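You operate a simulated robot arm through the tools that you are given. There is no shell and no other tool. Be economical: measure what you need, move in short steps, check, and stop when the job is done.

You run a simulated two-armed robot. Do the job below in one go: nothing can be reset, and whatever is moved stays where it is left.

JOB
Take the blue cloth from the top of the plank bench and lay it out flat on the top of the sack bench.
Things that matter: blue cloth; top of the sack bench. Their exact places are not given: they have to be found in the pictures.

It is judged by the outcome, as a careful person would: the job done as asked, and still so three seconds after it is handed in. It fails if anything else is knocked over, pushed out of place, dropped, spilled or broken. Flat cloth is picked up by pressing the open fingertips on it (5 to 10 N) and closing them slowly along it; thin cloth reads only 2 to 8 mm in the jaws.

ROBOT AND FRAMES
Two 7-joint arms with two-finger parallel grippers on one trunk, on a base that drives. Base frame: it is fixed to the floor where the robot stands at the start and does not move with it; the origin is under the middle of the robot, x ahead of it, y to its left, z up; the surface under the hand at the start is at about z = 80. Lengths are in cm, angles in degrees, forces in N, time in s.
The left shoulder is at the start at [5, 17.7, 102.9], the right one opposite. With the tool pointing down near the work surface each hand reaches from about 18 to 70 cm from the robot's upright axis, wherever it stands, measured 20 degrees to its own side. Places, roughly: top of the sack bench [50, -200, 80]. Payload 3.43 kg a hand.
The tool frame of a hand sits at the grasp point between the pads (the TCP): z along the fingers, y along the line on which they close. The tips reach 3.4 cm beyond it. The gripper opens to 12.8 cm. The fingers are 2.4 cm wide and 1.2 cm thick; the gripper's body (4.8 by 13 cm) begins 9.6 cm behind the TCP.
Orientation is that of the tool frame in the base frame, as a unit quaternion [w, x, y, z]. With the fingers straight down and closing along the base's y, the tool's x points along the base's -x, its y along +y and its z along -z.

CONTROLS
- The arms move only by the tool nudge_tool. It takes "left_moves", "right_moves" or both (then of equal length, played together; a hand with none holds still); each is text: rows parted by semicolons, each of 7 numbers parted by spaces: the shift along the base's x, y, z in cm, then the turn, a rotation vector about the base's x, y, z in degrees, then the finger opening in cm, from 0 to 12.8. In form: dx dy dz rx ry rz claw; .... A call has 1 to 20 rows; each row is the pose to reach, as a shift and turn from the pose commanded when the call began. Rows are played at 5 a second. More than 5 cm and 8.6 degrees between two rows, or a gripper value outside its range, and nothing of the call is played. A pose out of reach is approached as far as the arm can. The call stops where the force on the tool passes 40 N (or 10 N more than at its start, if that is more) or the arm is blocked; 0.2 s more then pass. The fingers move at their own pace (about 10.8 cm/s each) and stop on an object; they squeeze with about 35 N. The grip force told is the motor's: it shows also when the fingers shut on nothing. Time passes only in rows, and 0.2 s behind the last, so rows that repeat a pose let the fingers close. The reply holds the time, the measured pose of the TCP, the force on the tool along the base axes, the opening and the grip force, in the units named above and with some noise, with the torque about the TCP (base axes, N m) and any sound that the robot's microphone picked up, and new pictures: "views" is both (left out), scene, wrist or none (wrist: the cameras of the hands that moved).
- Cameras (640 x 400 px; columns grow to the right, rows downward): "scene" is now at [15.36, -0.06, 118.05]; the picture's right is [-0.01, -1.00, 0.00], its down [-0.68, 0.00, -0.73] and it looks along [0.73, -0.00, -0.68] (base axes); focal length 272 px, centre (320, 200). "left" rides on the left gripper at [7.6, 1.1, -16] in its tool frame; the picture's right is [-0.15, 0.99, 0.00], its down [-0.88, -0.13, -0.46] and it looks along [-0.45, -0.07, 0.89] (tool axes); focal length 234 px, centre (320, 200). "right" rides on the right gripper at [7.6, -1.1, -16] in its tool frame; the picture's right is [0.15, 0.99, 0.00], its down [-0.88, 0.13, -0.46] and it looks along [-0.45, 0.07, 0.89] (tool axes); focal length 234 px, centre (320, 200).
- slide_trunk(by): slides the trunk up (or, below 0, down) by that many cm; the arms and the scene camera ride with it, the base frame stays. It gives what a move gives, with no picture.
- base_move(legs): drives the robot by 1 to 6 legs, each [ahead, turn to the left] in cm and degrees, along the robot's own axes; the way and the turn of a leg run together, so that a leg with both is an arc; at most 150 cm and 180 degrees a leg. The arms and the cameras ride along, it lands a little off, and it stops where it bumps. It gives what a move gives, and a new picture of the scene camera.
- turn_head(pan, tilt): turns the head with the scene camera to pan (to the left, within 80 degrees either way) and tilt (down, from -29 to 69), counted from straight ahead of the robot. It gives what a move gives, and a new picture of the scene camera.
- probe_pixels(camera, pixels): for up to 12 pixels [column, row] of the newest picture of that camera ("zoom" is the newest enlarged one), the place [x, y, z] in the base frame of the surface seen there, good to about 0.2 cm. It takes no simulated time.
- zoom(camera, box): a new picture of the part [left, top, right, bottom] of that camera's present view, enlarged. It takes no simulated time.
- hand_in(): hands the job in; it is judged then, once.

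Go step by step. Measure first, check grasps and placings, and put right what went wrong. The budget is 80 turns and 260 pictures, counting those below and the enlarged ones. Unless the task says otherwise, let go and move clear before handing in, and close with one line.

The tools are called after "Call:" as name(argument=value, ...) on one line, values as JSON. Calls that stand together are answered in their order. nudge_tool: Moves the arms, as the interface text tells. Its arguments: {"type":"object","properties":{"left_moves":{"type":"string"},"right_moves":{"type":"string"},"views":{"type":"string","enum":["both","scene","wrist","none"]}},"required":[]} The other tools are called the same way: slide_trunk (by) slides the trunk up or down; base_move (legs) drives the base; turn_head (pan, tilt) turns the head that bears the scene camera; probe_pixels (camera, pixels) gives the place of the surface under pixels of a picture; zoom (camera, box) takes an enlarged picture of a part of a camera's view; hand_in () hands the job in.

At the start:

```text
clock: 0.0
left_tool_pos: [35.66, 10.94, 94.61]
left_tool_rot: [0.0, 0.001, 1.0, 0.001]
left_contact_force: [-0.8, 0.0, -0.1]
left_moment: [-0.01, 0.01, -0.01]
left_width: 12.77
left_finger_force: 0.0
right_tool_pos: [39.94, -18.53, 97.24]
right_tool_rot: [-0.001, 0.0, 1.0, 0.002]
right_contact_force: [-0.3, 0.2, -0.6]
right_moment: [-0.01, 0.01, 0.02]
right_width: 12.78
right_finger_force: 0.1
trunk travel left (down, up): [-20.0, 20.1]
robot x, y, heading: [0.22, -0.0, 0.3]
head pan, tilt: [-0.3, 42.8]
```

scene: 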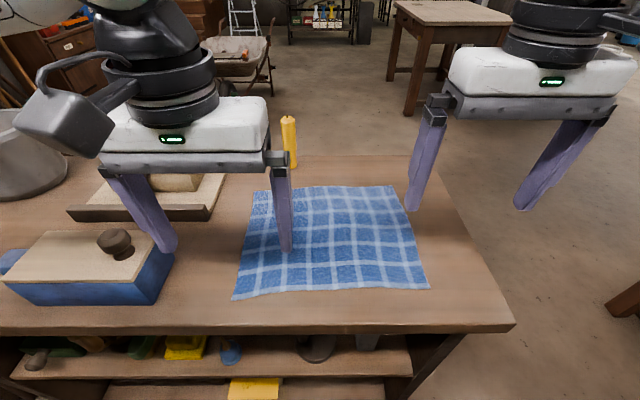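
right: 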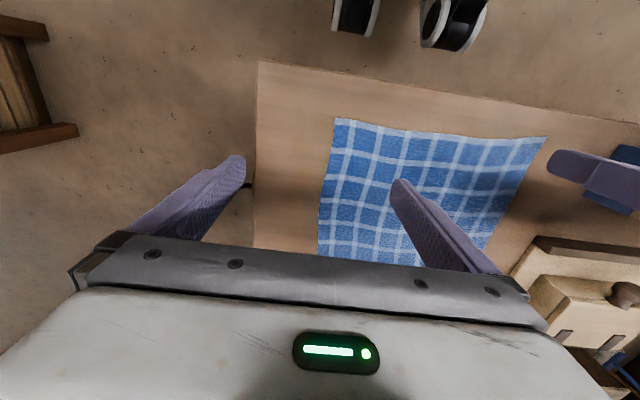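
left: 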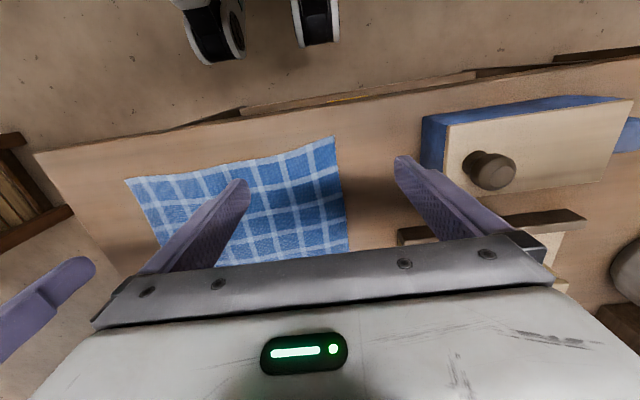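

The cloth lies in the scene picture with corners near (255,191), (392,187), (428,288), (234,298). I'll probe these and table points first.

Call:
probe_pixels(camera="scene", pixels=[[257, 193], [391, 188], [425, 286], [236, 296], [330, 240], [440, 240], [330, 315], [289, 165], [200, 215], [165, 285], [515, 325], [435, 165]])

Call:
turn_head(pan=-75, tilt=25)

```text
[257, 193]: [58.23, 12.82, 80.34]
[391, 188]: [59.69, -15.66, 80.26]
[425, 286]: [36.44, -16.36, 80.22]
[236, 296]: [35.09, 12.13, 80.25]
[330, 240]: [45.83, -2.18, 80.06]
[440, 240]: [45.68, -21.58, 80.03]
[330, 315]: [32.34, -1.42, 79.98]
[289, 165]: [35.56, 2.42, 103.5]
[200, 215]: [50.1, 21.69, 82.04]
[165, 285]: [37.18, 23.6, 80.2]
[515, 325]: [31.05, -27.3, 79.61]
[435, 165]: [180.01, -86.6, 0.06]
```

```text
clock: 1.5
left_tool_pos: [35.6, 10.94, 94.65]
left_tool_rot: [0.0, -0.001, 1.0, 0.0]
left_contact_force: [0.5, -0.4, -0.9]
left_moment: [-0.01, 0.0, -0.01]
left_width: 12.83
left_finger_force: 0.1
right_tool_pos: [39.88, -18.57, 97.34]
right_tool_rot: [-0.002, -0.001, 1.0, 0.002]
right_contact_force: [-0.2, 0.2, -0.4]
right_moment: [0.02, 0.02, 0.01]
right_width: 12.8
right_finger_force: 0.0
trunk travel left (down, up): [-20.0, 20.1]
robot x, y, heading: [-0.14, 0.22, 0.2]
head pan, tilt: [-75.0, 25.0]
```

scene: 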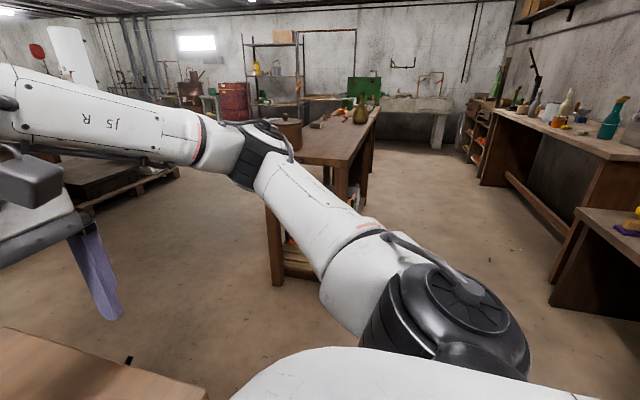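

A bench stands to the right, its near corner around (300,160), with a pot and things on its far end. I'll probe it and enlarge it.

Call:
probe_pixels(camera="scene", pixels=[[265, 160], [345, 166], [375, 112], [335, 140], [360, 116], [320, 123], [290, 135], [590, 215], [500, 120], [310, 155], [272, 285], [90, 180]])

Call:
zoom(camera="scene", box=[220, 70, 420, 195])

```text
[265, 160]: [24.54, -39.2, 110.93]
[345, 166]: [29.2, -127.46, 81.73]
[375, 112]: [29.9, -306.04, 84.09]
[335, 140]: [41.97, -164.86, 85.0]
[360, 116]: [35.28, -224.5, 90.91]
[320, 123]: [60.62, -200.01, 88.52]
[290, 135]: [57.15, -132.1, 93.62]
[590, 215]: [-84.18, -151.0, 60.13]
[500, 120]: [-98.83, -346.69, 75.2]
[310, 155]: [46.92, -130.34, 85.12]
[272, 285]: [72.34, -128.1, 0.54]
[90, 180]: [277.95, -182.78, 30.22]
```

```text
3.20 times, centred on (320, 132) of scene
```

zoom: 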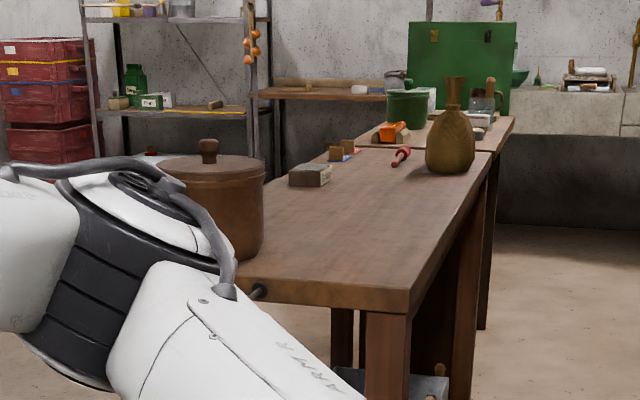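

The near bench top (z ≈ 85, x ≈ 28–72, y ≈ -127 to -230) is clear around x 30–55, y -140 to -195, and is the likely sack bench. The cloth spans x 35–59, y -16 to 12.5; I'll look ahead again and lower both hands over the near corners.

Call:
turn_head(pan=0, tilt=50)

Call:
nudge_tool(left_moves="0.5 -0.4 -3 0 0 0 8; 1.0 -0.8 -6 0 0 0 4; 1.4 -1.0 -8 0 0 0 3; 1.4 -1.0 -8.8 0 0 0 3; 1.4 -1.0 -8.8 0 0 0 3", right_moves="-0.5 1.5 -3 0 0 0 8; -1.2 3 -7 0 0 0 4; -1.9 4.5 -10.5 0 0 0 3; -1.9 4.5 -11.5 0 0 0 3; -1.9 4.5 -11.5 0 0 0 3")

```text
clock: 2.9
left_tool_pos: [35.68, 10.91, 94.66]
left_tool_rot: [0.0, 0.0, 1.0, 0.0]
left_contact_force: [-0.2, 0.0, 0.1]
left_moment: [0.01, 0.0, 0.02]
left_width: 12.8
left_finger_force: 0.2
right_tool_pos: [39.78, -18.59, 97.28]
right_tool_rot: [-0.001, -0.001, 1.0, 0.002]
right_contact_force: [0.6, -1.0, -0.3]
right_moment: [0.0, 0.0, -0.01]
right_width: 12.78
right_finger_force: 0.0
trunk travel left (down, up): [-20.0, 20.1]
robot x, y, heading: [-0.07, -0.06, -0.1]
head pan, tilt: [0.0, 50.0]
```

scene: 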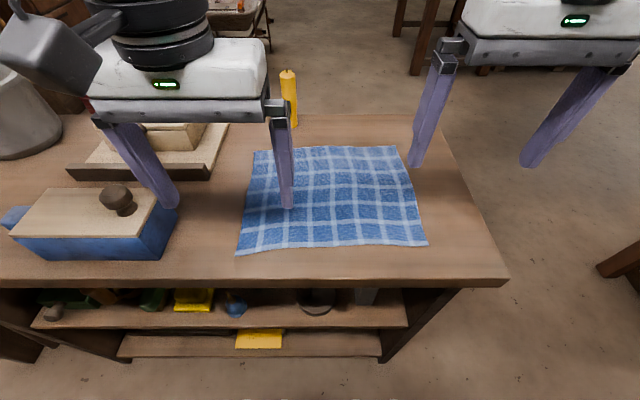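

```text
clock: 4.1
left_tool_pos: [36.99, 9.95, 85.85]
left_tool_rot: [0.0, 0.0, 1.0, 0.0]
left_contact_force: [0.3, 0.5, 0.3]
left_moment: [-0.01, -0.01, 0.02]
left_width: 3.01
left_finger_force: 0.0
right_tool_pos: [37.86, -13.99, 85.63]
right_tool_rot: [-0.001, -0.001, 1.0, 0.003]
right_contact_force: [-0.5, 0.3, 0.1]
right_moment: [-0.02, -0.01, -0.04]
right_width: 3.01
right_finger_force: 0.0
trunk travel left (down, up): [-20.0, 20.1]
robot x, y, heading: [0.23, -0.07, -0.1]
head pan, tilt: [0.0, 50.0]
```

scene: 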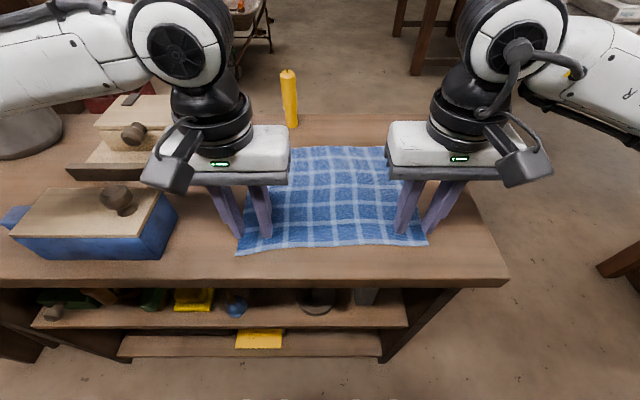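
right: 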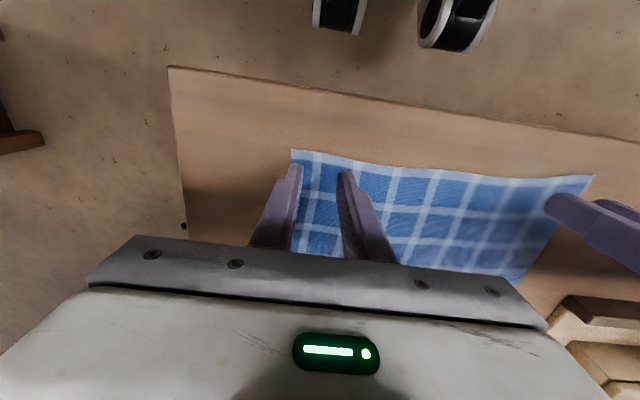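
left: 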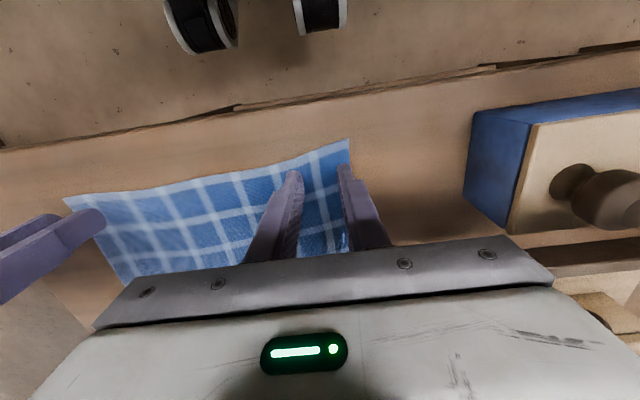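

Both finger pairs straddle the near corners just inside the edges (right tips at (295,170)/(345,175), left (295,175)/(345,170)), about 2.3 cm above the cloth. I'll shift inward slightly and lower to near contact.

Call:
nudge_tool(left_moves="-0.4 -0.5 -1 0 0 0 3; -0.4 -0.5 -1.8 0 0 0 3; -0.4 -0.5 -2.2 0 0 0 3; -0.4 -0.5 -2.4 0 0 0 3; -0.4 -0.5 -2.4 0 0 0 3", right_moves="0 0.5 -1 0 0 0 3; 0 0.5 -1.6 0 0 0 3; 0 0.5 -2.0 0 0 0 3; 0 0.5 -2.2 0 0 0 3; 0 0.5 -2.2 0 0 0 3", views="none")

```text
clock: 5.3
left_tool_pos: [36.68, 9.25, 83.49]
left_tool_rot: [0.002, 0.0, 1.0, 0.0]
left_contact_force: [-1.1, 2.7, 15.0]
left_moment: [0.23, 0.07, -0.04]
left_width: 2.99
left_finger_force: 0.0
right_tool_pos: [37.98, -13.46, 83.58]
right_tool_rot: [0.0, -0.001, 1.0, 0.003]
right_contact_force: [0.4, -0.1, 1.6]
right_moment: [0.01, 0.02, 0.03]
right_width: 3.0
right_finger_force: 0.0
trunk travel left (down, up): [-20.0, 20.1]
robot x, y, heading: [-0.42, -0.34, -0.2]
head pan, tilt: [0.0, 50.0]
```

Left presses with 15 N (a bit much), right with 1.6 N. I'll adjust each by under a millimetre and check.

Call:
nudge_tool(left_moves="0 0 0.07 0 0 0 3; 0 0 0.07 0 0 0 3", right_moves="0 0 -0.1 0 0 0 3; 0 0 -0.1 0 0 0 3", views="none")

```text
clock: 5.9
left_tool_pos: [36.78, 9.38, 83.49]
left_tool_rot: [0.001, 0.0, 1.0, 0.0]
left_contact_force: [1.8, 1.3, 12.0]
left_moment: [0.19, -0.04, -0.03]
left_width: 3.0
left_finger_force: 0.1
right_tool_pos: [37.93, -13.51, 83.59]
right_tool_rot: [0.0, -0.001, 1.0, 0.003]
right_contact_force: [0.5, -1.7, 11.6]
right_moment: [-0.2, 0.02, 0.0]
right_width: 3.02
right_finger_force: 0.2
trunk travel left (down, up): [-20.0, 20.1]
robot x, y, heading: [-0.19, -0.08, -0.0]
head pan, tilt: [0.0, 50.0]
```

Both press at about 12 N; I'll ease up a hair and close slowly.

Call:
nudge_tool(left_moves="0 0 0.06 0 0 0 3; 0 0 0.06 0 0 0 2.7; 0 0 0.06 0 0 0 2.4; 0 0 0.06 0 0 0 2.1; 0 0 0.06 0 0 0 1.8; 0 0 0.06 0 0 0 1.5; 0 0 0.06 0 0 0 1.2; 0 0 0.06 0 0 0 0.9; 0 0 0.06 0 0 0 0.6; 0 0 0.06 0 0 0 0.3; 0 0 0.06 0 0 0 0; 0 0 0.06 0 0 0 0; 0 0 0.06 0 0 0 0", right_moves="0 0 0.04 0 0 0 3; 0 0 0.04 0 0 0 2.7; 0 0 0.04 0 0 0 2.4; 0 0 0.04 0 0 0 2.1; 0 0 0.04 0 0 0 1.8; 0 0 0.04 0 0 0 1.5; 0 0 0.04 0 0 0 1.2; 0 0 0.04 0 0 0 0.9; 0 0 0.04 0 0 0 0.6; 0 0 0.04 0 0 0 0.3; 0 0 0.04 0 0 0 0; 0 0 0.04 0 0 0 0; 0 0 0.04 0 0 0 0")

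```text
clock: 8.7
left_tool_pos: [36.65, 9.26, 83.68]
left_tool_rot: [0.002, 0.001, 1.0, 0.0]
left_contact_force: [1.6, -1.9, 15.5]
left_moment: [-0.07, 0.12, -0.04]
left_width: 0.0
left_finger_force: 33.4
right_tool_pos: [37.84, -13.5, 83.52]
right_tool_rot: [0.0, -0.001, 1.0, 0.003]
right_contact_force: [0.6, 2.4, 17.2]
right_moment: [0.02, -0.01, -0.01]
right_width: 0.19
right_finger_force: 35.1
trunk travel left (down, up): [-20.0, 20.1]
robot x, y, heading: [-0.04, -0.12, -0.0]
head pan, tilt: [0.0, 50.0]
```

scene: 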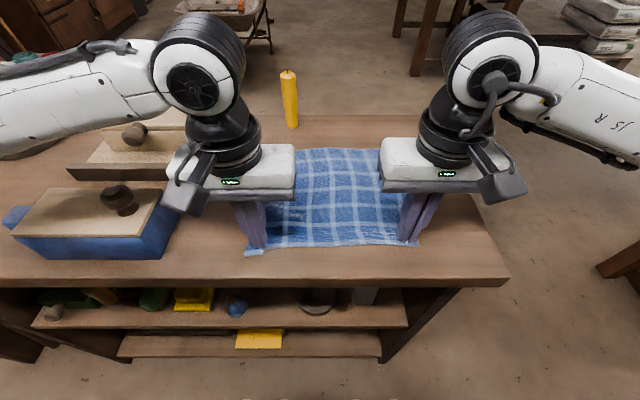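
right: 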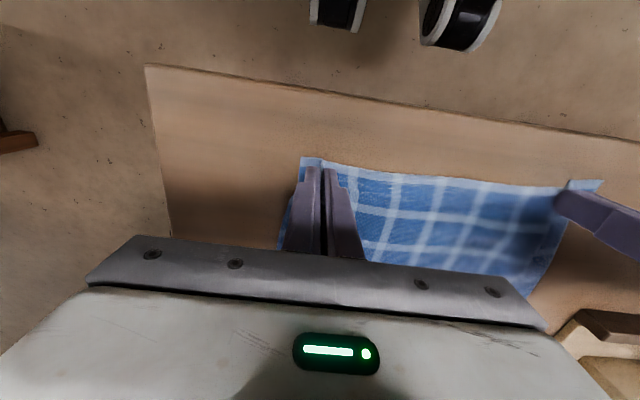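
left: 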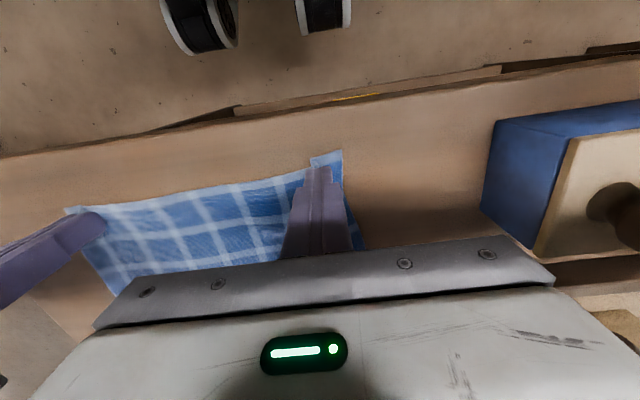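

Right jaws read 0.19 cm (cloth caught), left 0.0 (slipped). I'll open the left slightly above, and press again.

Call:
nudge_tool(left_moves="0 0 0.6 0 0 0 0; 0 0 0.8 0 0 0 1.5; 0 0 0.8 0 0 0 3.2; 0 0 0.8 0 0 0 3.2; 0 0 0.4 0 0 0 3.2; 0 0 0.1 0 0 0 3.2; 0 0 -0.05 0 0 0 3.2; 0 0 -0.05 0 0 0 3.2")

```text
clock: 10.5
left_tool_pos: [36.59, 9.37, 83.66]
left_tool_rot: [0.001, -0.001, 1.0, 0.0]
left_contact_force: [-0.1, 1.3, 5.1]
left_moment: [0.03, 0.11, -0.02]
left_width: 3.2
left_finger_force: 0.2
right_tool_pos: [37.76, -13.61, 83.57]
right_tool_rot: [0.0, -0.001, 1.0, 0.003]
right_contact_force: [-0.7, -3.3, 21.8]
right_moment: [-0.14, 0.09, 0.01]
right_width: 0.19
right_finger_force: 35.0
trunk travel left (down, up): [-20.0, 20.1]
robot x, y, heading: [0.08, -0.24, -0.2]
head pan, tilt: [0.0, 50.0]
```

scene: 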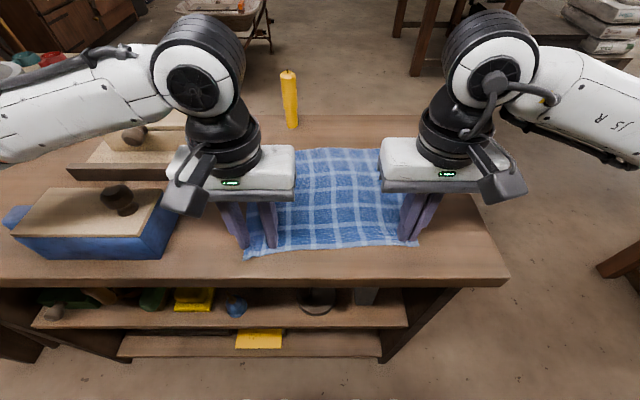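
left: 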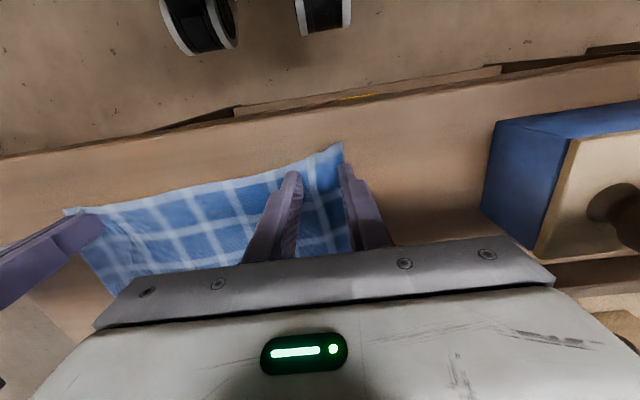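

The left outer finger sits at the very hem at (345,168). I'll lift, shift 0.7 cm inward, press again.

Call:
nudge_tool(left_moves="0 0 0.7 0 0 0 3.2; 0 -0.8 0.7 0 0 0 3.2; 0 -0.8 0.2 0 0 0 3.2; 0 -0.8 0 0 0 0 3.2; 0 -0.8 -0.04 0 0 0 3.2; 0 -0.8 -0.04 0 0 0 3.2", views="wrist")

```text
clock: 11.9
left_tool_pos: [36.55, 8.5, 83.53]
left_tool_rot: [0.002, 0.0, 1.0, 0.0]
left_contact_force: [-0.8, 1.2, 6.8]
left_moment: [0.08, 0.04, -0.02]
left_width: 3.19
left_finger_force: 0.1
right_tool_pos: [37.93, -13.52, 83.54]
right_tool_rot: [0.0, -0.001, 1.0, 0.002]
right_contact_force: [-0.4, -3.0, 21.5]
right_moment: [-0.12, 0.05, 0.03]
right_width: 0.19
right_finger_force: 34.6
trunk travel left (down, up): [-20.0, 20.1]
robot x, y, heading: [-0.13, -0.18, -0.2]
head pan, tilt: [0.0, 50.0]
```

left: 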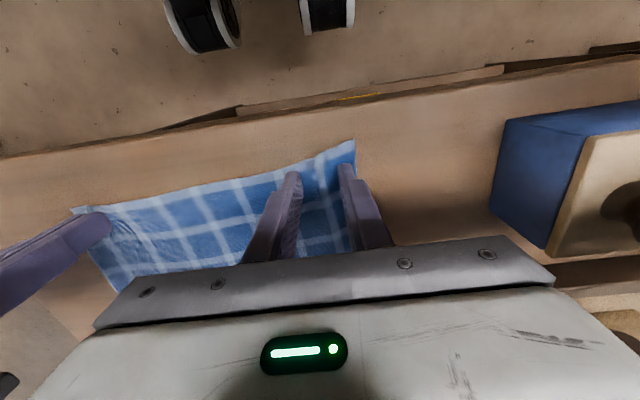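

Now the left presses with 7 N with both tips on the cloth; close slowly.

Call:
nudge_tool(left_moves="0 0 0 0 0 0 3; 0 0 0 0 0 0 2.8; 0 0 0 0 0 0 2.6; 0 0 0 0 0 0 2.4; 0 0 0 0 0 0 2.2; 0 0 0 0 0 0 2.0; 0 0 0 0 0 0 1.8; 0 0 0 0 0 0 1.6; 0 0 0 0 0 0 1.4; 0 0 0 0 0 0 1.2; 0 0 0 0 0 0 1; 0 0 0 0 0 0 0.8; 0 0 0 0 0 0 0.6; 0 0 0 0 0 0 0.4; 0 0 0 0 0 0 0.2; 0 0 0 0 0 0 0; 0 0 0 0 0 0 0; 0 0 0 0 0 0 0", views="wrist")

```text
clock: 15.7
left_tool_pos: [36.62, 8.62, 83.6]
left_tool_rot: [0.001, 0.0, 1.0, -0.001]
left_contact_force: [1.3, -5.3, 13.4]
left_moment: [-0.13, 0.03, 0.08]
left_width: 0.23
left_finger_force: 34.9
right_tool_pos: [37.82, -13.48, 83.67]
right_tool_rot: [0.0, 0.0, 1.0, 0.002]
right_contact_force: [1.8, 2.6, 19.6]
right_moment: [0.01, -0.02, -0.01]
right_width: 0.23
right_finger_force: 34.8
trunk travel left (down, up): [-20.0, 20.1]
robot x, y, heading: [0.2, -0.05, 0.3]
head pan, tilt: [0.0, 50.0]
```

left: 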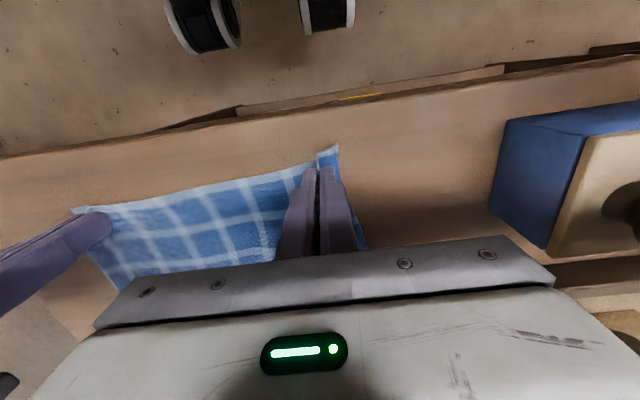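

Both hands read 0.23 cm with full grip: cloth is held. Lift slowly, straight up.

Call:
nudge_tool(left_moves="0 0 1 0 0 0 0; 0 0 3 0 0 0 0; 0 0 5 0 0 0 0; -0.5 0 7 0 0 0 0; -1 0 9 0 0 0 0; -1 0 12 0 0 0 0; -1.5 0 15 0 0 0 0; -2 0 18 0 0 0 0; -2.5 0 21 0 0 0 0; -3 0 24 0 0 0 0; -3 0 27 0 0 0 0; -3 0 30 0 0 0 0; -3 0 30 0 0 0 0", right_moves="0 0 1 0 0 0 0; 0 0 3 0 0 0 0; 0 0 5 0 0 0 0; -0.5 0 7 0 0 0 0; -1 0 9 0 0 0 0; -1.5 0 12 0 0 0 0; -2 0 15 0 0 0 0; -3 0 18 0 0 0 0; -3.5 0 21 0 0 0 0; -4 0 24 0 0 0 0; -4 0 27 0 0 0 0; -4 0 30 0 0 0 0; -4 0 30 0 0 0 0", views="both")

```text
clock: 18.5
left_tool_pos: [33.58, 8.41, 113.51]
left_tool_rot: [0.0, 0.001, 1.0, 0.0]
left_contact_force: [-0.2, -7.3, -1.0]
left_moment: [-0.21, -0.03, 0.03]
left_width: 0.22
left_finger_force: 34.4
right_tool_pos: [33.99, -13.57, 113.44]
right_tool_rot: [-0.002, -0.001, 1.0, 0.003]
right_contact_force: [-0.4, 6.7, 0.3]
right_moment: [0.26, 0.01, 0.01]
right_width: 0.16
right_finger_force: 35.8
trunk travel left (down, up): [-20.0, 20.1]
robot x, y, heading: [-0.24, 0.13, -0.2]
head pan, tilt: [0.0, 50.0]
```

scene: 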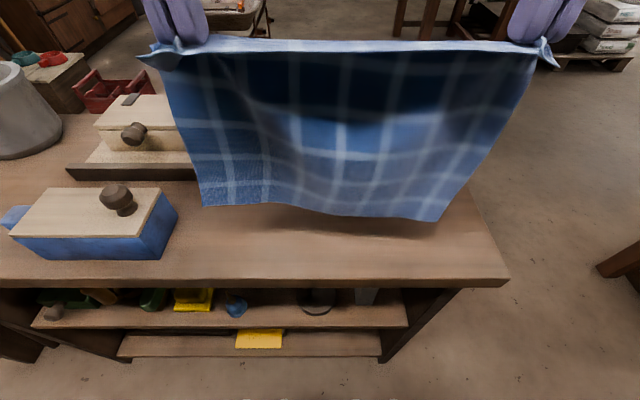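
right: 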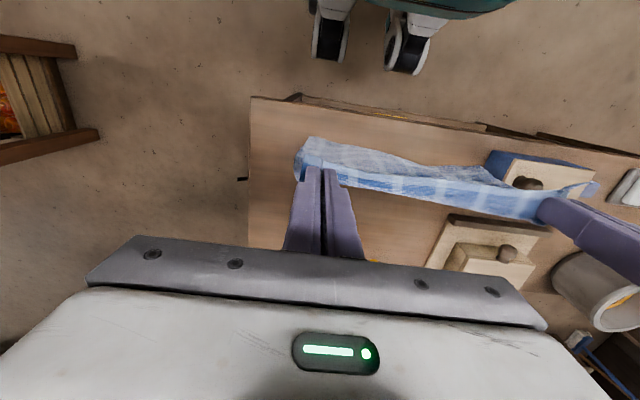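
left: 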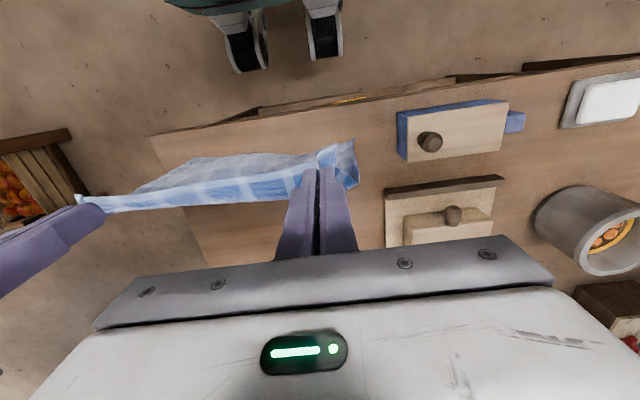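

Cloth hangs well-spread between the hands. I'll ease the tension a bit, raise the trunk, then back off from the bench.

Call:
nudge_tool(left_moves="0 -0.3 0 0 0 0 0; 0 -0.3 0 0 0 0 0", right_moves="0 0.2 0 0 0 0 0; 0 0.2 0 0 0 0 0", views="none")

Call:
slide_trunk(by=10)

Call:
base_move(legs=[[-25, 0]])

Call:
turn_head(pan=-78, tilt=25)

```text
clock: 19.1
left_tool_pos: [33.7, 8.31, 113.58]
left_tool_rot: [0.0, 0.0, 1.0, -0.001]
left_contact_force: [0.2, -1.2, -0.7]
left_moment: [-0.04, -0.01, 0.08]
left_width: 0.24
left_finger_force: 35.2
right_tool_pos: [34.01, -13.51, 113.45]
right_tool_rot: [0.0, -0.001, 1.0, 0.003]
right_contact_force: [-0.1, 1.5, 0.2]
right_moment: [0.07, -0.01, -0.03]
right_width: 0.14
right_finger_force: 34.8
trunk travel left (down, up): [-20.0, 20.1]
robot x, y, heading: [-0.02, 0.22, -0.2]
head pan, tilt: [0.0, 50.0]
```

```text
clock: 20.5
left_tool_pos: [33.69, 8.2, 123.44]
left_tool_rot: [-0.001, 0.0, 1.0, -0.001]
left_contact_force: [0.8, -1.5, 0.1]
left_moment: [-0.07, 0.01, 0.05]
left_width: 0.24
left_finger_force: 34.9
right_tool_pos: [33.9, -13.37, 123.47]
right_tool_rot: [0.0, -0.001, 1.0, 0.003]
right_contact_force: [0.8, 1.1, -0.3]
right_moment: [0.07, 0.03, 0.02]
right_width: 0.2
right_finger_force: 35.3
trunk travel left (down, up): [-30.0, 10.1]
robot x, y, heading: [-0.1, -0.2, 0.3]
head pan, tilt: [0.0, 50.0]
```

```text
clock: 22.3
left_tool_pos: [8.54, 8.22, 123.43]
left_tool_rot: [0.0, 0.0, 1.0, 0.0]
left_contact_force: [-0.4, -1.7, -0.1]
left_moment: [-0.05, 0.02, 0.02]
left_width: 0.19
left_finger_force: 34.8
right_tool_pos: [8.86, -13.25, 123.49]
right_tool_rot: [-0.001, 0.0, 1.0, 0.003]
right_contact_force: [-0.6, -0.5, -0.5]
right_moment: [0.05, -0.03, 0.01]
right_width: 0.16
right_finger_force: 34.7
trunk travel left (down, up): [-30.0, 10.1]
robot x, y, heading: [-25.37, -0.17, -0.2]
head pan, tilt: [0.0, 50.0]
```

scene: 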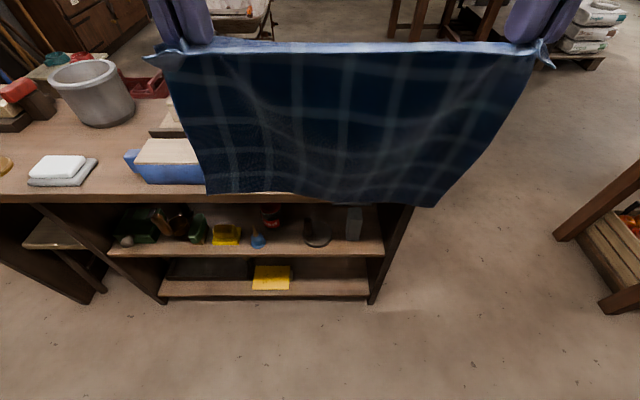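

```text
clock: 23.8
left_tool_pos: [8.73, 8.22, 123.42]
left_tool_rot: [0.0, 0.0, 1.0, 0.0]
left_contact_force: [0.0, -1.0, 0.2]
left_moment: [0.0, 0.01, 0.02]
left_width: 0.21
left_finger_force: 34.8
right_tool_pos: [8.99, -13.43, 123.5]
right_tool_rot: [0.0, -0.001, 1.0, 0.002]
right_contact_force: [-0.7, 0.9, 0.0]
right_moment: [0.07, -0.03, -0.01]
right_width: 0.15
right_finger_force: 34.4
trunk travel left (down, up): [-30.0, 10.1]
robot x, y, heading: [-25.34, 0.23, 0.0]
head pan, tilt: [-78.0, 25.0]
```

scene: 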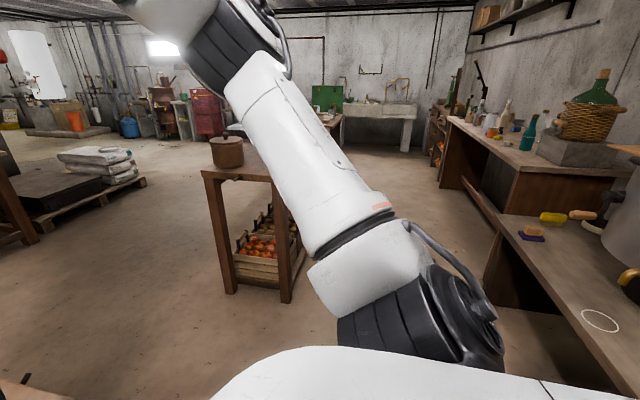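

A bench with a white ring mark sits on the right at (500,220); I'll measure its clearance before turning.

Call:
probe_pixels(camera="scene", pixels=[[500, 217], [560, 300], [610, 380], [485, 275], [440, 130], [470, 195], [205, 172], [290, 300], [230, 290], [590, 395]])

```text
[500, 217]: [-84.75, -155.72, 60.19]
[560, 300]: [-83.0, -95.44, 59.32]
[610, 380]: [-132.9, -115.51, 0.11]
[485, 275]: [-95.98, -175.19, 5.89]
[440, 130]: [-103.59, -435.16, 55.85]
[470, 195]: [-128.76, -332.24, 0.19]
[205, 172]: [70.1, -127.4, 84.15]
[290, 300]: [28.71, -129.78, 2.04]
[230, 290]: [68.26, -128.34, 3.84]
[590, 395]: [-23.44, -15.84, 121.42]
```

The corridor runs from x ≈ -83 to 28, and I'm centred at -25. Turn right 90° and look.

Call:
base_move(legs=[[0, -90]])

Call:
turn_head(pan=30, tilt=25)

```text
clock: 28.1
left_tool_pos: [-17.22, -33.85, 123.45]
left_tool_rot: [0.0, 0.712, 0.703, -0.001]
left_contact_force: [-1.5, 0.5, 0.4]
left_moment: [0.0, 0.01, 0.05]
left_width: 0.23
left_finger_force: 35.0
right_tool_pos: [-38.99, -33.8, 123.53]
right_tool_rot: [0.001, 0.711, 0.703, 0.003]
right_contact_force: [1.8, -0.1, -1.3]
right_moment: [-0.01, -0.05, 0.06]
right_width: 0.18
right_finger_force: 35.3
trunk travel left (down, up): [-30.0, 10.1]
robot x, y, heading: [-24.76, 0.13, -90.4]
head pan, tilt: [-78.0, 25.0]
```

scene: 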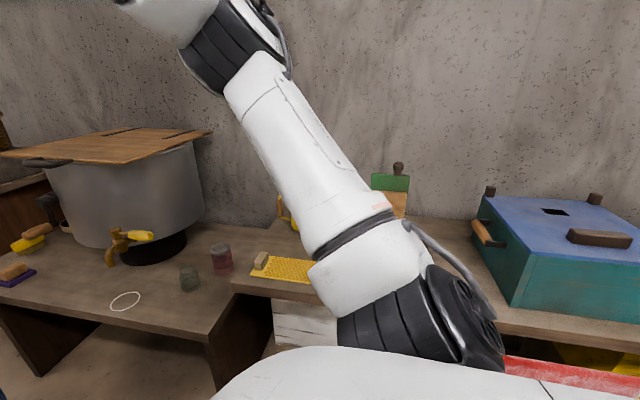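

```text
clock: 29.9
left_tool_pos: [-17.26, -33.76, 123.47]
left_tool_rot: [0.0, 0.712, 0.702, 0.0]
left_contact_force: [-1.0, 0.3, 0.3]
left_moment: [0.04, 0.03, 0.04]
left_width: 0.19
left_finger_force: 35.0
right_tool_pos: [-38.93, -33.83, 123.48]
right_tool_rot: [0.001, 0.712, 0.703, 0.003]
right_contact_force: [1.1, 0.0, -0.1]
right_moment: [-0.05, -0.04, -0.02]
right_width: 0.18
right_finger_force: 35.3
trunk travel left (down, up): [-30.0, 10.1]
robot x, y, heading: [-24.51, 0.27, -90.9]
head pan, tilt: [30.0, 25.0]
```

scene: 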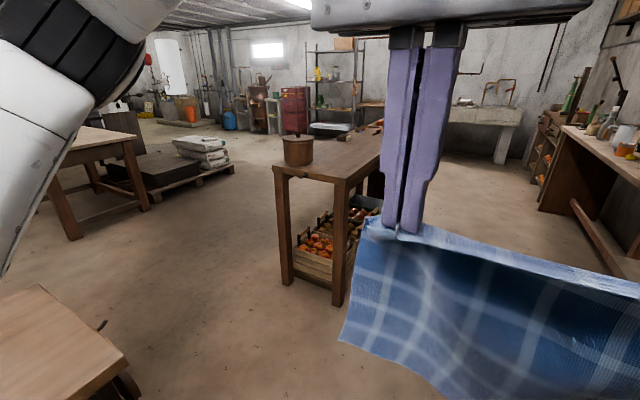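

The way ahead is clear. Drive in two legs along the bench.

Call:
base_move(legs=[[140, 0.5], [28, 0]])

Call:
turn_head(pan=75, tilt=35)

```text
clock: 38.4
left_tool_pos: [-18.98, -201.4, 123.43]
left_tool_rot: [0.0, 0.71, 0.704, 0.0]
left_contact_force: [-1.4, -0.3, -0.5]
left_moment: [0.05, 0.06, 0.05]
left_width: 0.23
left_finger_force: 34.8
right_tool_pos: [-40.67, -201.57, 123.41]
right_tool_rot: [0.001, 0.71, 0.705, 0.003]
right_contact_force: [1.7, 0.6, -0.2]
right_moment: [0.06, -0.05, 0.02]
right_width: 0.21
right_finger_force: 35.1
trunk travel left (down, up): [-30.0, 10.1]
robot x, y, heading: [-26.93, -167.84, -90.6]
head pan, tilt: [30.0, 25.0]
```

scene: 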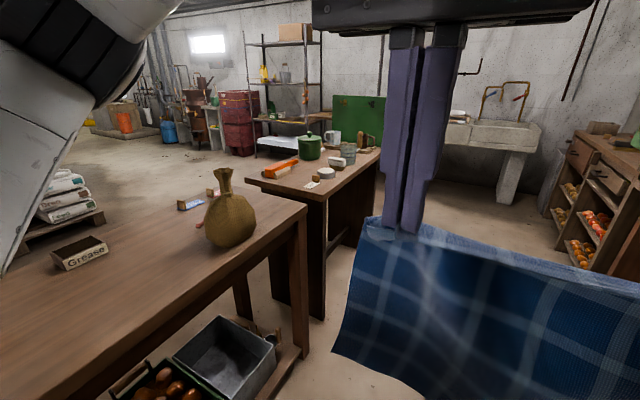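

```text
clock: 39.6
left_tool_pos: [-18.93, -201.34, 123.54]
left_tool_rot: [0.0, 0.71, 0.704, 0.0]
left_contact_force: [-2.0, 0.6, -0.1]
left_moment: [0.0, 0.03, 0.06]
left_width: 0.22
left_finger_force: 35.3
right_tool_pos: [-40.68, -201.55, 123.55]
right_tool_rot: [0.001, 0.71, 0.704, 0.002]
right_contact_force: [1.0, 0.7, -0.1]
right_moment: [-0.03, -0.08, 0.03]
right_width: 0.19
right_finger_force: 34.8
trunk travel left (down, up): [-30.0, 10.1]
robot x, y, heading: [-26.93, -167.4, -90.5]
head pan, tilt: [75.0, 35.0]
```

scene: 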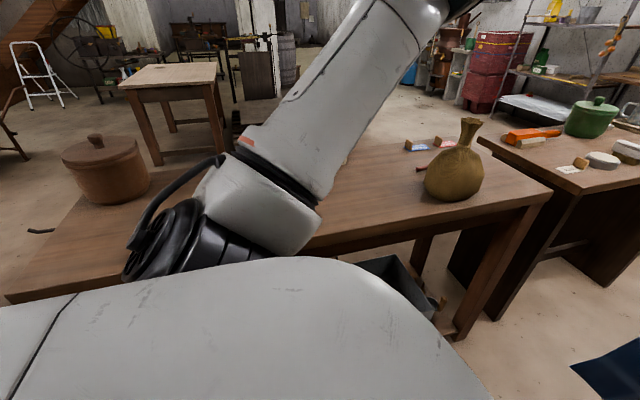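

The tied sack at (455,165) confirms this is the sack bench. I'll measure its items and edges.

Call:
probe_pixels(camera="scene", pixels=[[430, 180], [450, 200], [552, 190], [400, 215], [150, 270], [60, 240], [125, 195], [20, 298], [415, 147], [340, 200], [468, 122], [240, 130]])

```text
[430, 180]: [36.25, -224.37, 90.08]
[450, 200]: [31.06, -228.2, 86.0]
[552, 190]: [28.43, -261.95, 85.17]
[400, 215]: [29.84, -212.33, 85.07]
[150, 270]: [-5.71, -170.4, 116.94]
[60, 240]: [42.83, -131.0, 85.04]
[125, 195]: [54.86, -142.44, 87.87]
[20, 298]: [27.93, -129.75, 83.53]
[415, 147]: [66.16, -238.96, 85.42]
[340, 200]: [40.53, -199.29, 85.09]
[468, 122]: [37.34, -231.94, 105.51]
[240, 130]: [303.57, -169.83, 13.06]
```

Bench top z = 85.1, x from 28, y -128 to -262; sack around (35,-229), pot around (57,-137). Now turn left to face the bench and look.

Call:
base_move(legs=[[0, 90.5]])

Call:
turn_head(pan=0, tilt=25)

```text
clock: 43.8
left_tool_pos: [6.62, -158.98, 123.5]
left_tool_rot: [0.0, -0.003, 1.0, 0.0]
left_contact_force: [1.4, -1.8, 1.0]
left_moment: [-0.05, 0.0, 0.0]
left_width: 0.19
left_finger_force: 34.6
right_tool_pos: [7.16, -180.68, 123.41]
right_tool_rot: [-0.001, -0.004, 1.0, 0.003]
right_contact_force: [-0.6, 1.5, -0.7]
right_moment: [0.05, 0.01, -0.02]
right_width: 0.19
right_finger_force: 35.2
trunk travel left (down, up): [-30.0, 10.1]
robot x, y, heading: [-26.55, -167.28, 0.4]
head pan, tilt: [75.0, 35.0]
```

scene: 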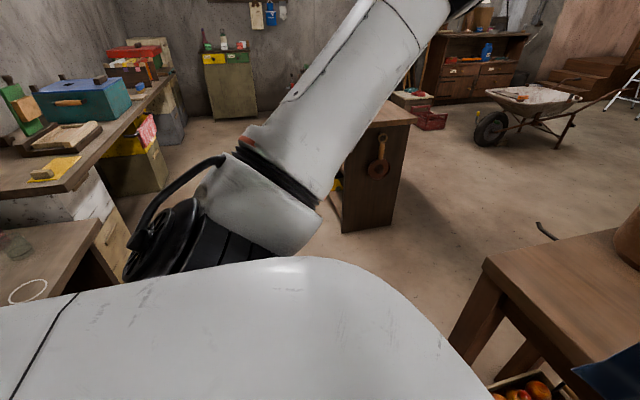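

```text
clock: 45.3
left_tool_pos: [6.65, -159.26, 123.52]
left_tool_rot: [0.0, -0.003, 1.0, 0.0]
left_contact_force: [0.1, -1.5, 0.2]
left_moment: [-0.06, 0.02, -0.08]
left_width: 0.21
left_finger_force: 34.9
right_tool_pos: [7.18, -180.76, 123.49]
right_tool_rot: [-0.001, -0.004, 1.0, 0.003]
right_contact_force: [-0.1, 1.2, 0.0]
right_moment: [0.09, 0.03, -0.02]
right_width: 0.19
right_finger_force: 35.1
trunk travel left (down, up): [-30.0, 10.1]
robot x, y, heading: [-26.77, -167.58, 0.4]
head pan, tilt: [0.0, 25.0]
```

scene: 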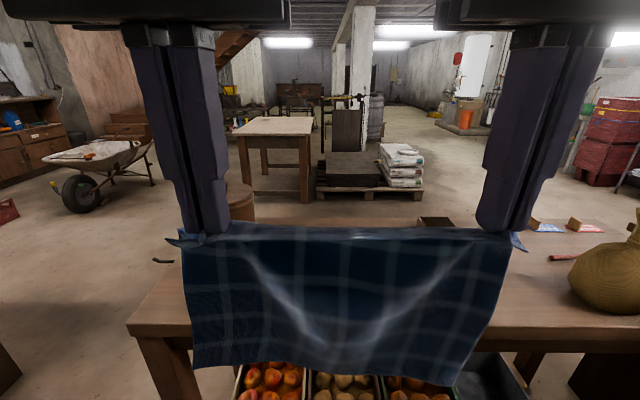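

The cloth hangs ahead; the pot is behind at (240,205), and the grease box at (435,222). Probe these.

Call:
probe_pixels(camera="scene", pixels=[[420, 219], [445, 224], [240, 215], [253, 218], [560, 258], [575, 290], [540, 300], [170, 290], [280, 370], [440, 375], [540, 226], [150, 320]])

Call:
zoom(camera="scene", box=[120, 160, 640, 400])

```text
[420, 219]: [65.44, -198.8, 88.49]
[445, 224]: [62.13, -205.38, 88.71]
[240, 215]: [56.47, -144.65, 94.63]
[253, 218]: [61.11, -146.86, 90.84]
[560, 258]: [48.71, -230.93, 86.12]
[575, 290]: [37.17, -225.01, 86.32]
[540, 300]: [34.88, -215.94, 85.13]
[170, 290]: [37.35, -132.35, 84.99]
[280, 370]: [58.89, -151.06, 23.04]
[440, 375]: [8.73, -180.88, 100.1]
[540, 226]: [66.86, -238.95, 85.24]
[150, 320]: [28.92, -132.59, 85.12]
```

```text
1.23 times, centred on (380, 280) of scene
```

zoom: 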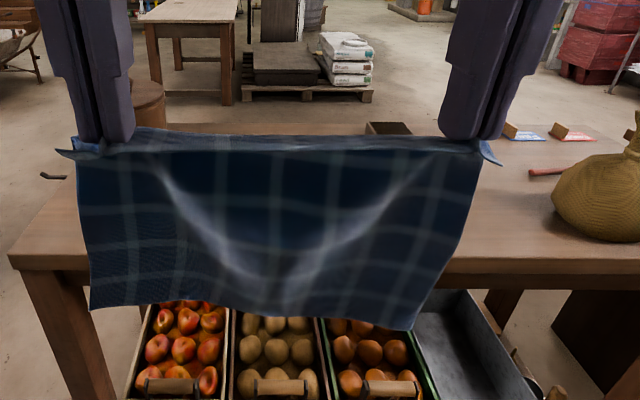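

Free area: y -150 to -197, x 30–70. Drive ahead 24 cm, arms still high.

Call:
base_move(legs=[[24, -0.4]])

Call:
slide_trunk(by=-4)

Call:
turn_head(pan=0, tilt=45)

```text
clock: 47.1
left_tool_pos: [30.55, -159.13, 123.52]
left_tool_rot: [0.0, 0.0, 1.0, 0.0]
left_contact_force: [0.3, -1.4, -0.8]
left_moment: [-0.08, 0.02, -0.06]
left_width: 0.24
left_finger_force: 35.1
right_tool_pos: [30.81, -180.87, 123.4]
right_tool_rot: [0.0, -0.001, 1.0, 0.003]
right_contact_force: [-0.5, 1.3, -0.1]
right_moment: [0.08, 0.02, -0.02]
right_width: 0.18
right_finger_force: 34.9
trunk travel left (down, up): [-30.0, 10.1]
robot x, y, heading: [-3.24, -167.56, 0.2]
head pan, tilt: [0.0, 25.0]
```

scene: 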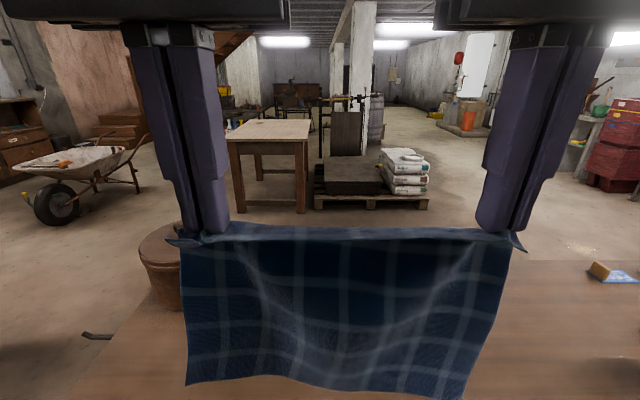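

```text
clock: 47.9
left_tool_pos: [30.37, -159.23, 119.5]
left_tool_rot: [-0.001, 0.0, 1.0, 0.0]
left_contact_force: [0.6, -1.2, -0.8]
left_moment: [-0.07, -0.01, -0.03]
left_width: 0.23
left_finger_force: 35.1
right_tool_pos: [30.82, -180.83, 119.5]
right_tool_rot: [-0.001, -0.002, 1.0, 0.003]
right_contact_force: [0.6, 1.1, 0.0]
right_moment: [0.04, 0.0, -0.04]
right_width: 0.17
right_finger_force: 35.3
trunk travel left (down, up): [-26.0, 14.1]
robot x, y, heading: [-3.28, -167.48, 0.1]
head pan, tilt: [0.0, 25.0]
```

```text
clock: 48.7
left_tool_pos: [30.38, -159.16, 119.38]
left_tool_rot: [0.0, 0.0, 1.0, -0.001]
left_contact_force: [-0.1, -1.1, -0.8]
left_moment: [-0.05, 0.01, -0.06]
left_width: 0.22
left_finger_force: 35.1
right_tool_pos: [30.71, -180.93, 119.38]
right_tool_rot: [-0.001, -0.002, 1.0, 0.003]
right_contact_force: [0.5, 0.5, -0.3]
right_moment: [0.06, -0.03, -0.01]
right_width: 0.18
right_finger_force: 35.1
trunk travel left (down, up): [-26.0, 14.1]
robot x, y, heading: [-3.18, -167.73, 0.1]
head pan, tilt: [0.0, 45.0]
```

scene: 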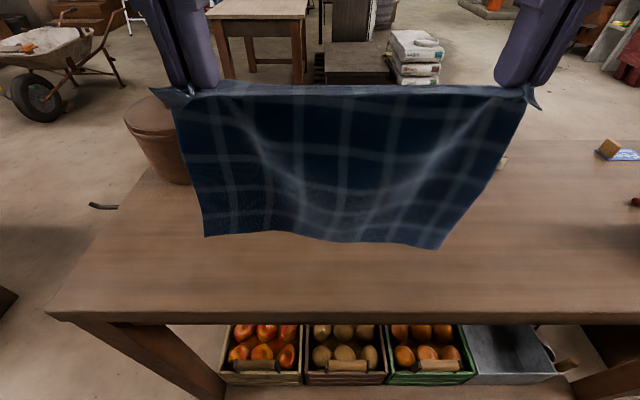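

The cloth is clear over the bench. I'll carry it forward and 7 cm right, with its bottom hem just above the bench around x ≈ 61.

Call:
nudge_tool(left_moves="3 -1 0 0 0 0 0; 6 -2 0 0 0 0 0; 9 -3 0 0 0 0 0; 12 -4 0 0 0 0 0; 15 -5 0 0 0 0 0; 18 -6 0 0 0 0 0; 21 -7 0 0 0 0 0; 24 -7 -1 0 0 0 0; 27 -7 -2 0 0 0 0; 30 -7 -3 0 0 0 0; 31 -7 -4 0 0 0 0; 31 -7 -5 0 0 0 0; 31 -7 -5 0 0 0 0; 31 -7 -5 0 0 0 0; 31 -7 -5 0 0 0 0", right_moves="3 -1 0 0 0 0 0; 6 -2 0 0 0 0 0; 9 -3 0 0 0 0 0; 12 -4 0 0 0 0 0; 15 -5 0 0 0 0 0; 18 -6 0 0 0 0 0; 21 -7 0 0 0 0 0; 24 -7 -1 0 0 0 0; 27 -7 -2 0 0 0 0; 30 -7 -3 0 0 0 0; 31 -7 -4 0 0 0 0; 31 -7 -5 0 0 0 0; 31 -7 -5 0 0 0 0; 31 -7 -5 0 0 0 0; 31 -7 -5 0 0 0 0", views="scene")

```text
clock: 51.9
left_tool_pos: [53.12, -163.74, 111.73]
left_tool_rot: [0.0, 0.002, 1.0, -0.004]
left_contact_force: [4.5, -26.7, 1.0]
left_moment: [-0.96, -0.11, 0.16]
left_width: 0.22
left_finger_force: 34.7
left hand out of reach, approached as far as the arm can: row 6, 7, 8, 9, 10, 11, 12, 13, 14, 15
right_tool_pos: [56.15, -186.82, 112.84]
right_tool_rot: [-0.002, -0.006, 1.0, 0.008]
right_contact_force: [-4.1, 27.5, -1.4]
right_moment: [0.95, 0.12, -0.08]
right_width: 0.2
right_finger_force: 34.8
right hand out of reach, approached as far as the arm can: row 8, 9, 10, 11, 12, 13, 14, 15
trunk travel left (down, up): [-26.0, 14.1]
robot x, y, heading: [-3.05, -167.66, 0.0]
head pan, tilt: [0.0, 45.0]
```

scene: 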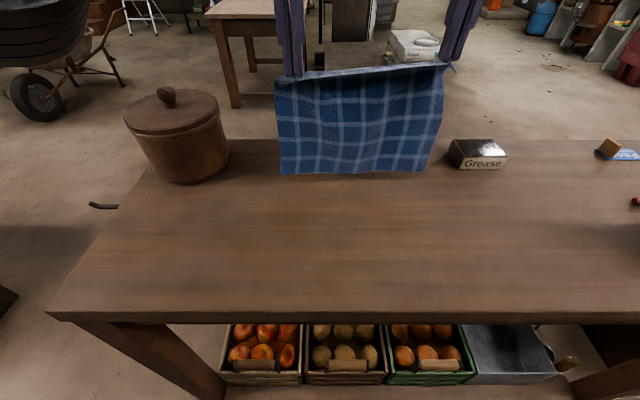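

Arms hit their reach limit at x ≈ 53–56 and the cloth is stretched (27 N). Pull both back 9 cm to relieve it.

Call:
nudge_tool(left_moves="-3 0 0 0 0 0 0; -6 0 0 0 0 0 0; -9 0 0 0 0 0 0; -9 0 0 0 0 0 0", right_moves="-3 0 0 0 0 0 0; -6 0 0 0 0 0 0; -9 0 0 0 0 0 0; -9 0 0 0 0 0 0", views="none")

```text
clock: 52.9
left_tool_pos: [44.07, -163.72, 111.52]
left_tool_rot: [0.003, 0.0, 1.0, -0.005]
left_contact_force: [3.9, -27.3, 2.0]
left_moment: [-0.93, -0.11, 0.13]
left_width: 0.22
left_finger_force: 35.2
right_tool_pos: [47.24, -186.95, 112.94]
right_tool_rot: [-0.002, -0.003, 1.0, 0.006]
right_contact_force: [-3.8, 27.2, -2.1]
right_moment: [0.95, 0.17, -0.11]
right_width: 0.21
right_finger_force: 35.0
trunk travel left (down, up): [-26.0, 14.1]
robot x, y, heading: [-3.04, -167.55, 0.2]
head pan, tilt: [0.0, 45.0]
```

The pose is re-referenced to the reached one. I'll even out the hands to relax the cloth, then raise the trunk so that the hands work lower relative to the shoulders, where reach is longer.

Call:
nudge_tool(left_moves="1.5 -1 0.7 0 0 0 0; 2.9 -1.5 1.4 0 0 0 0; 2.9 -1.5 1.4 0 0 0 0", right_moves="0 0 0 0 0 0 0; 0 0 0 0 0 0 0; 0 0 0 0 0 0 0", views="none")

Call:
slide_trunk(by=13)

```text
clock: 53.7
left_tool_pos: [46.99, -164.81, 112.75]
left_tool_rot: [0.0, 0.0, 1.0, 0.0]
left_contact_force: [-0.4, -7.5, 0.5]
left_moment: [-0.24, 0.03, 0.05]
left_width: 0.22
left_finger_force: 35.0
right_tool_pos: [47.29, -187.24, 112.89]
right_tool_rot: [0.0, 0.0, 1.0, 0.003]
right_contact_force: [0.5, 6.7, -0.2]
right_moment: [0.24, -0.02, -0.03]
right_width: 0.19
right_finger_force: 35.1
trunk travel left (down, up): [-26.0, 14.1]
robot x, y, heading: [-3.1, -167.68, 0.1]
head pan, tilt: [0.0, 45.0]
```

```text
clock: 55.3
left_tool_pos: [46.95, -164.93, 125.76]
left_tool_rot: [0.0, -0.001, 1.0, 0.0]
left_contact_force: [0.7, -4.7, 0.6]
left_moment: [-0.16, 0.01, 0.04]
left_width: 0.2
left_finger_force: 34.8
right_tool_pos: [47.32, -187.21, 125.94]
right_tool_rot: [-0.001, -0.001, 1.0, 0.003]
right_contact_force: [0.0, 5.4, 0.6]
right_moment: [0.17, 0.01, -0.06]
right_width: 0.17
right_finger_force: 35.2
trunk travel left (down, up): [-39.0, 1.1]
robot x, y, heading: [-3.44, -167.11, 0.1]
head pan, tilt: [0.0, 45.0]
```

Tension is down to 5 N. Now lower and reach forward together.

Call:
nudge_tool(left_moves="0 -0.2 -3 0 0 0 0; 0 -0.2 -6 0 0 0 0; 0 -0.2 -9 0 0 0 0; 1.5 -0.2 -10.5 0 0 0 0; 3 -0.2 -11 0 0 0 0; 5 -0.2 -11.5 0 0 0 0; 7 -0.2 -12 0 0 0 0; 9 -0.2 -12 0 0 0 0; 9 -0.2 -12 0 0 0 0; 9 -0.2 -12 0 0 0 0", right_moves="0 0 -3 0 0 0 0; 0 0 -6 0 0 0 0; 0 0 -9 0 0 0 0; 1.5 0 -10.5 0 0 0 0; 3 0 -11 0 0 0 0; 5 0 -11.5 0 0 0 0; 7 0 -12 0 0 0 0; 9 0 -12 0 0 0 0; 9 0 -12 0 0 0 0; 9 0 -12 0 0 0 0", views="scene")

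```text
clock: 57.5
left_tool_pos: [55.81, -165.18, 113.9]
left_tool_rot: [-0.001, 0.0, 1.0, 0.0]
left_contact_force: [0.2, -2.7, -0.8]
left_moment: [-0.07, -0.01, 0.0]
left_width: 0.21
left_finger_force: 35.3
right_tool_pos: [56.35, -187.05, 114.05]
right_tool_rot: [-0.001, -0.002, 1.0, 0.002]
right_contact_force: [-1.0, 2.2, -0.2]
right_moment: [0.08, 0.0, -0.05]
right_width: 0.19
right_finger_force: 35.3
trunk travel left (down, up): [-39.0, 1.1]
robot x, y, heading: [-3.21, -167.46, 0.0]
head pan, tilt: [0.0, 45.0]
```

scene: 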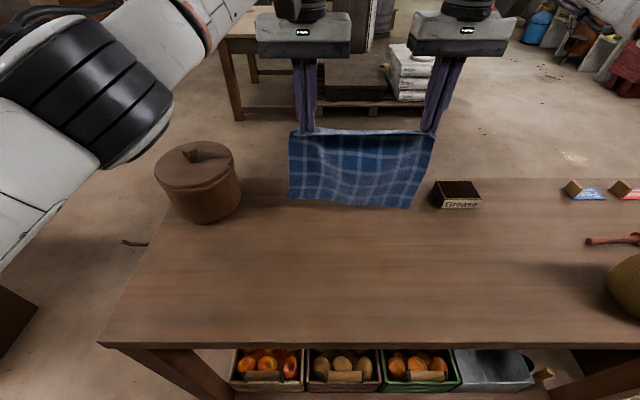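

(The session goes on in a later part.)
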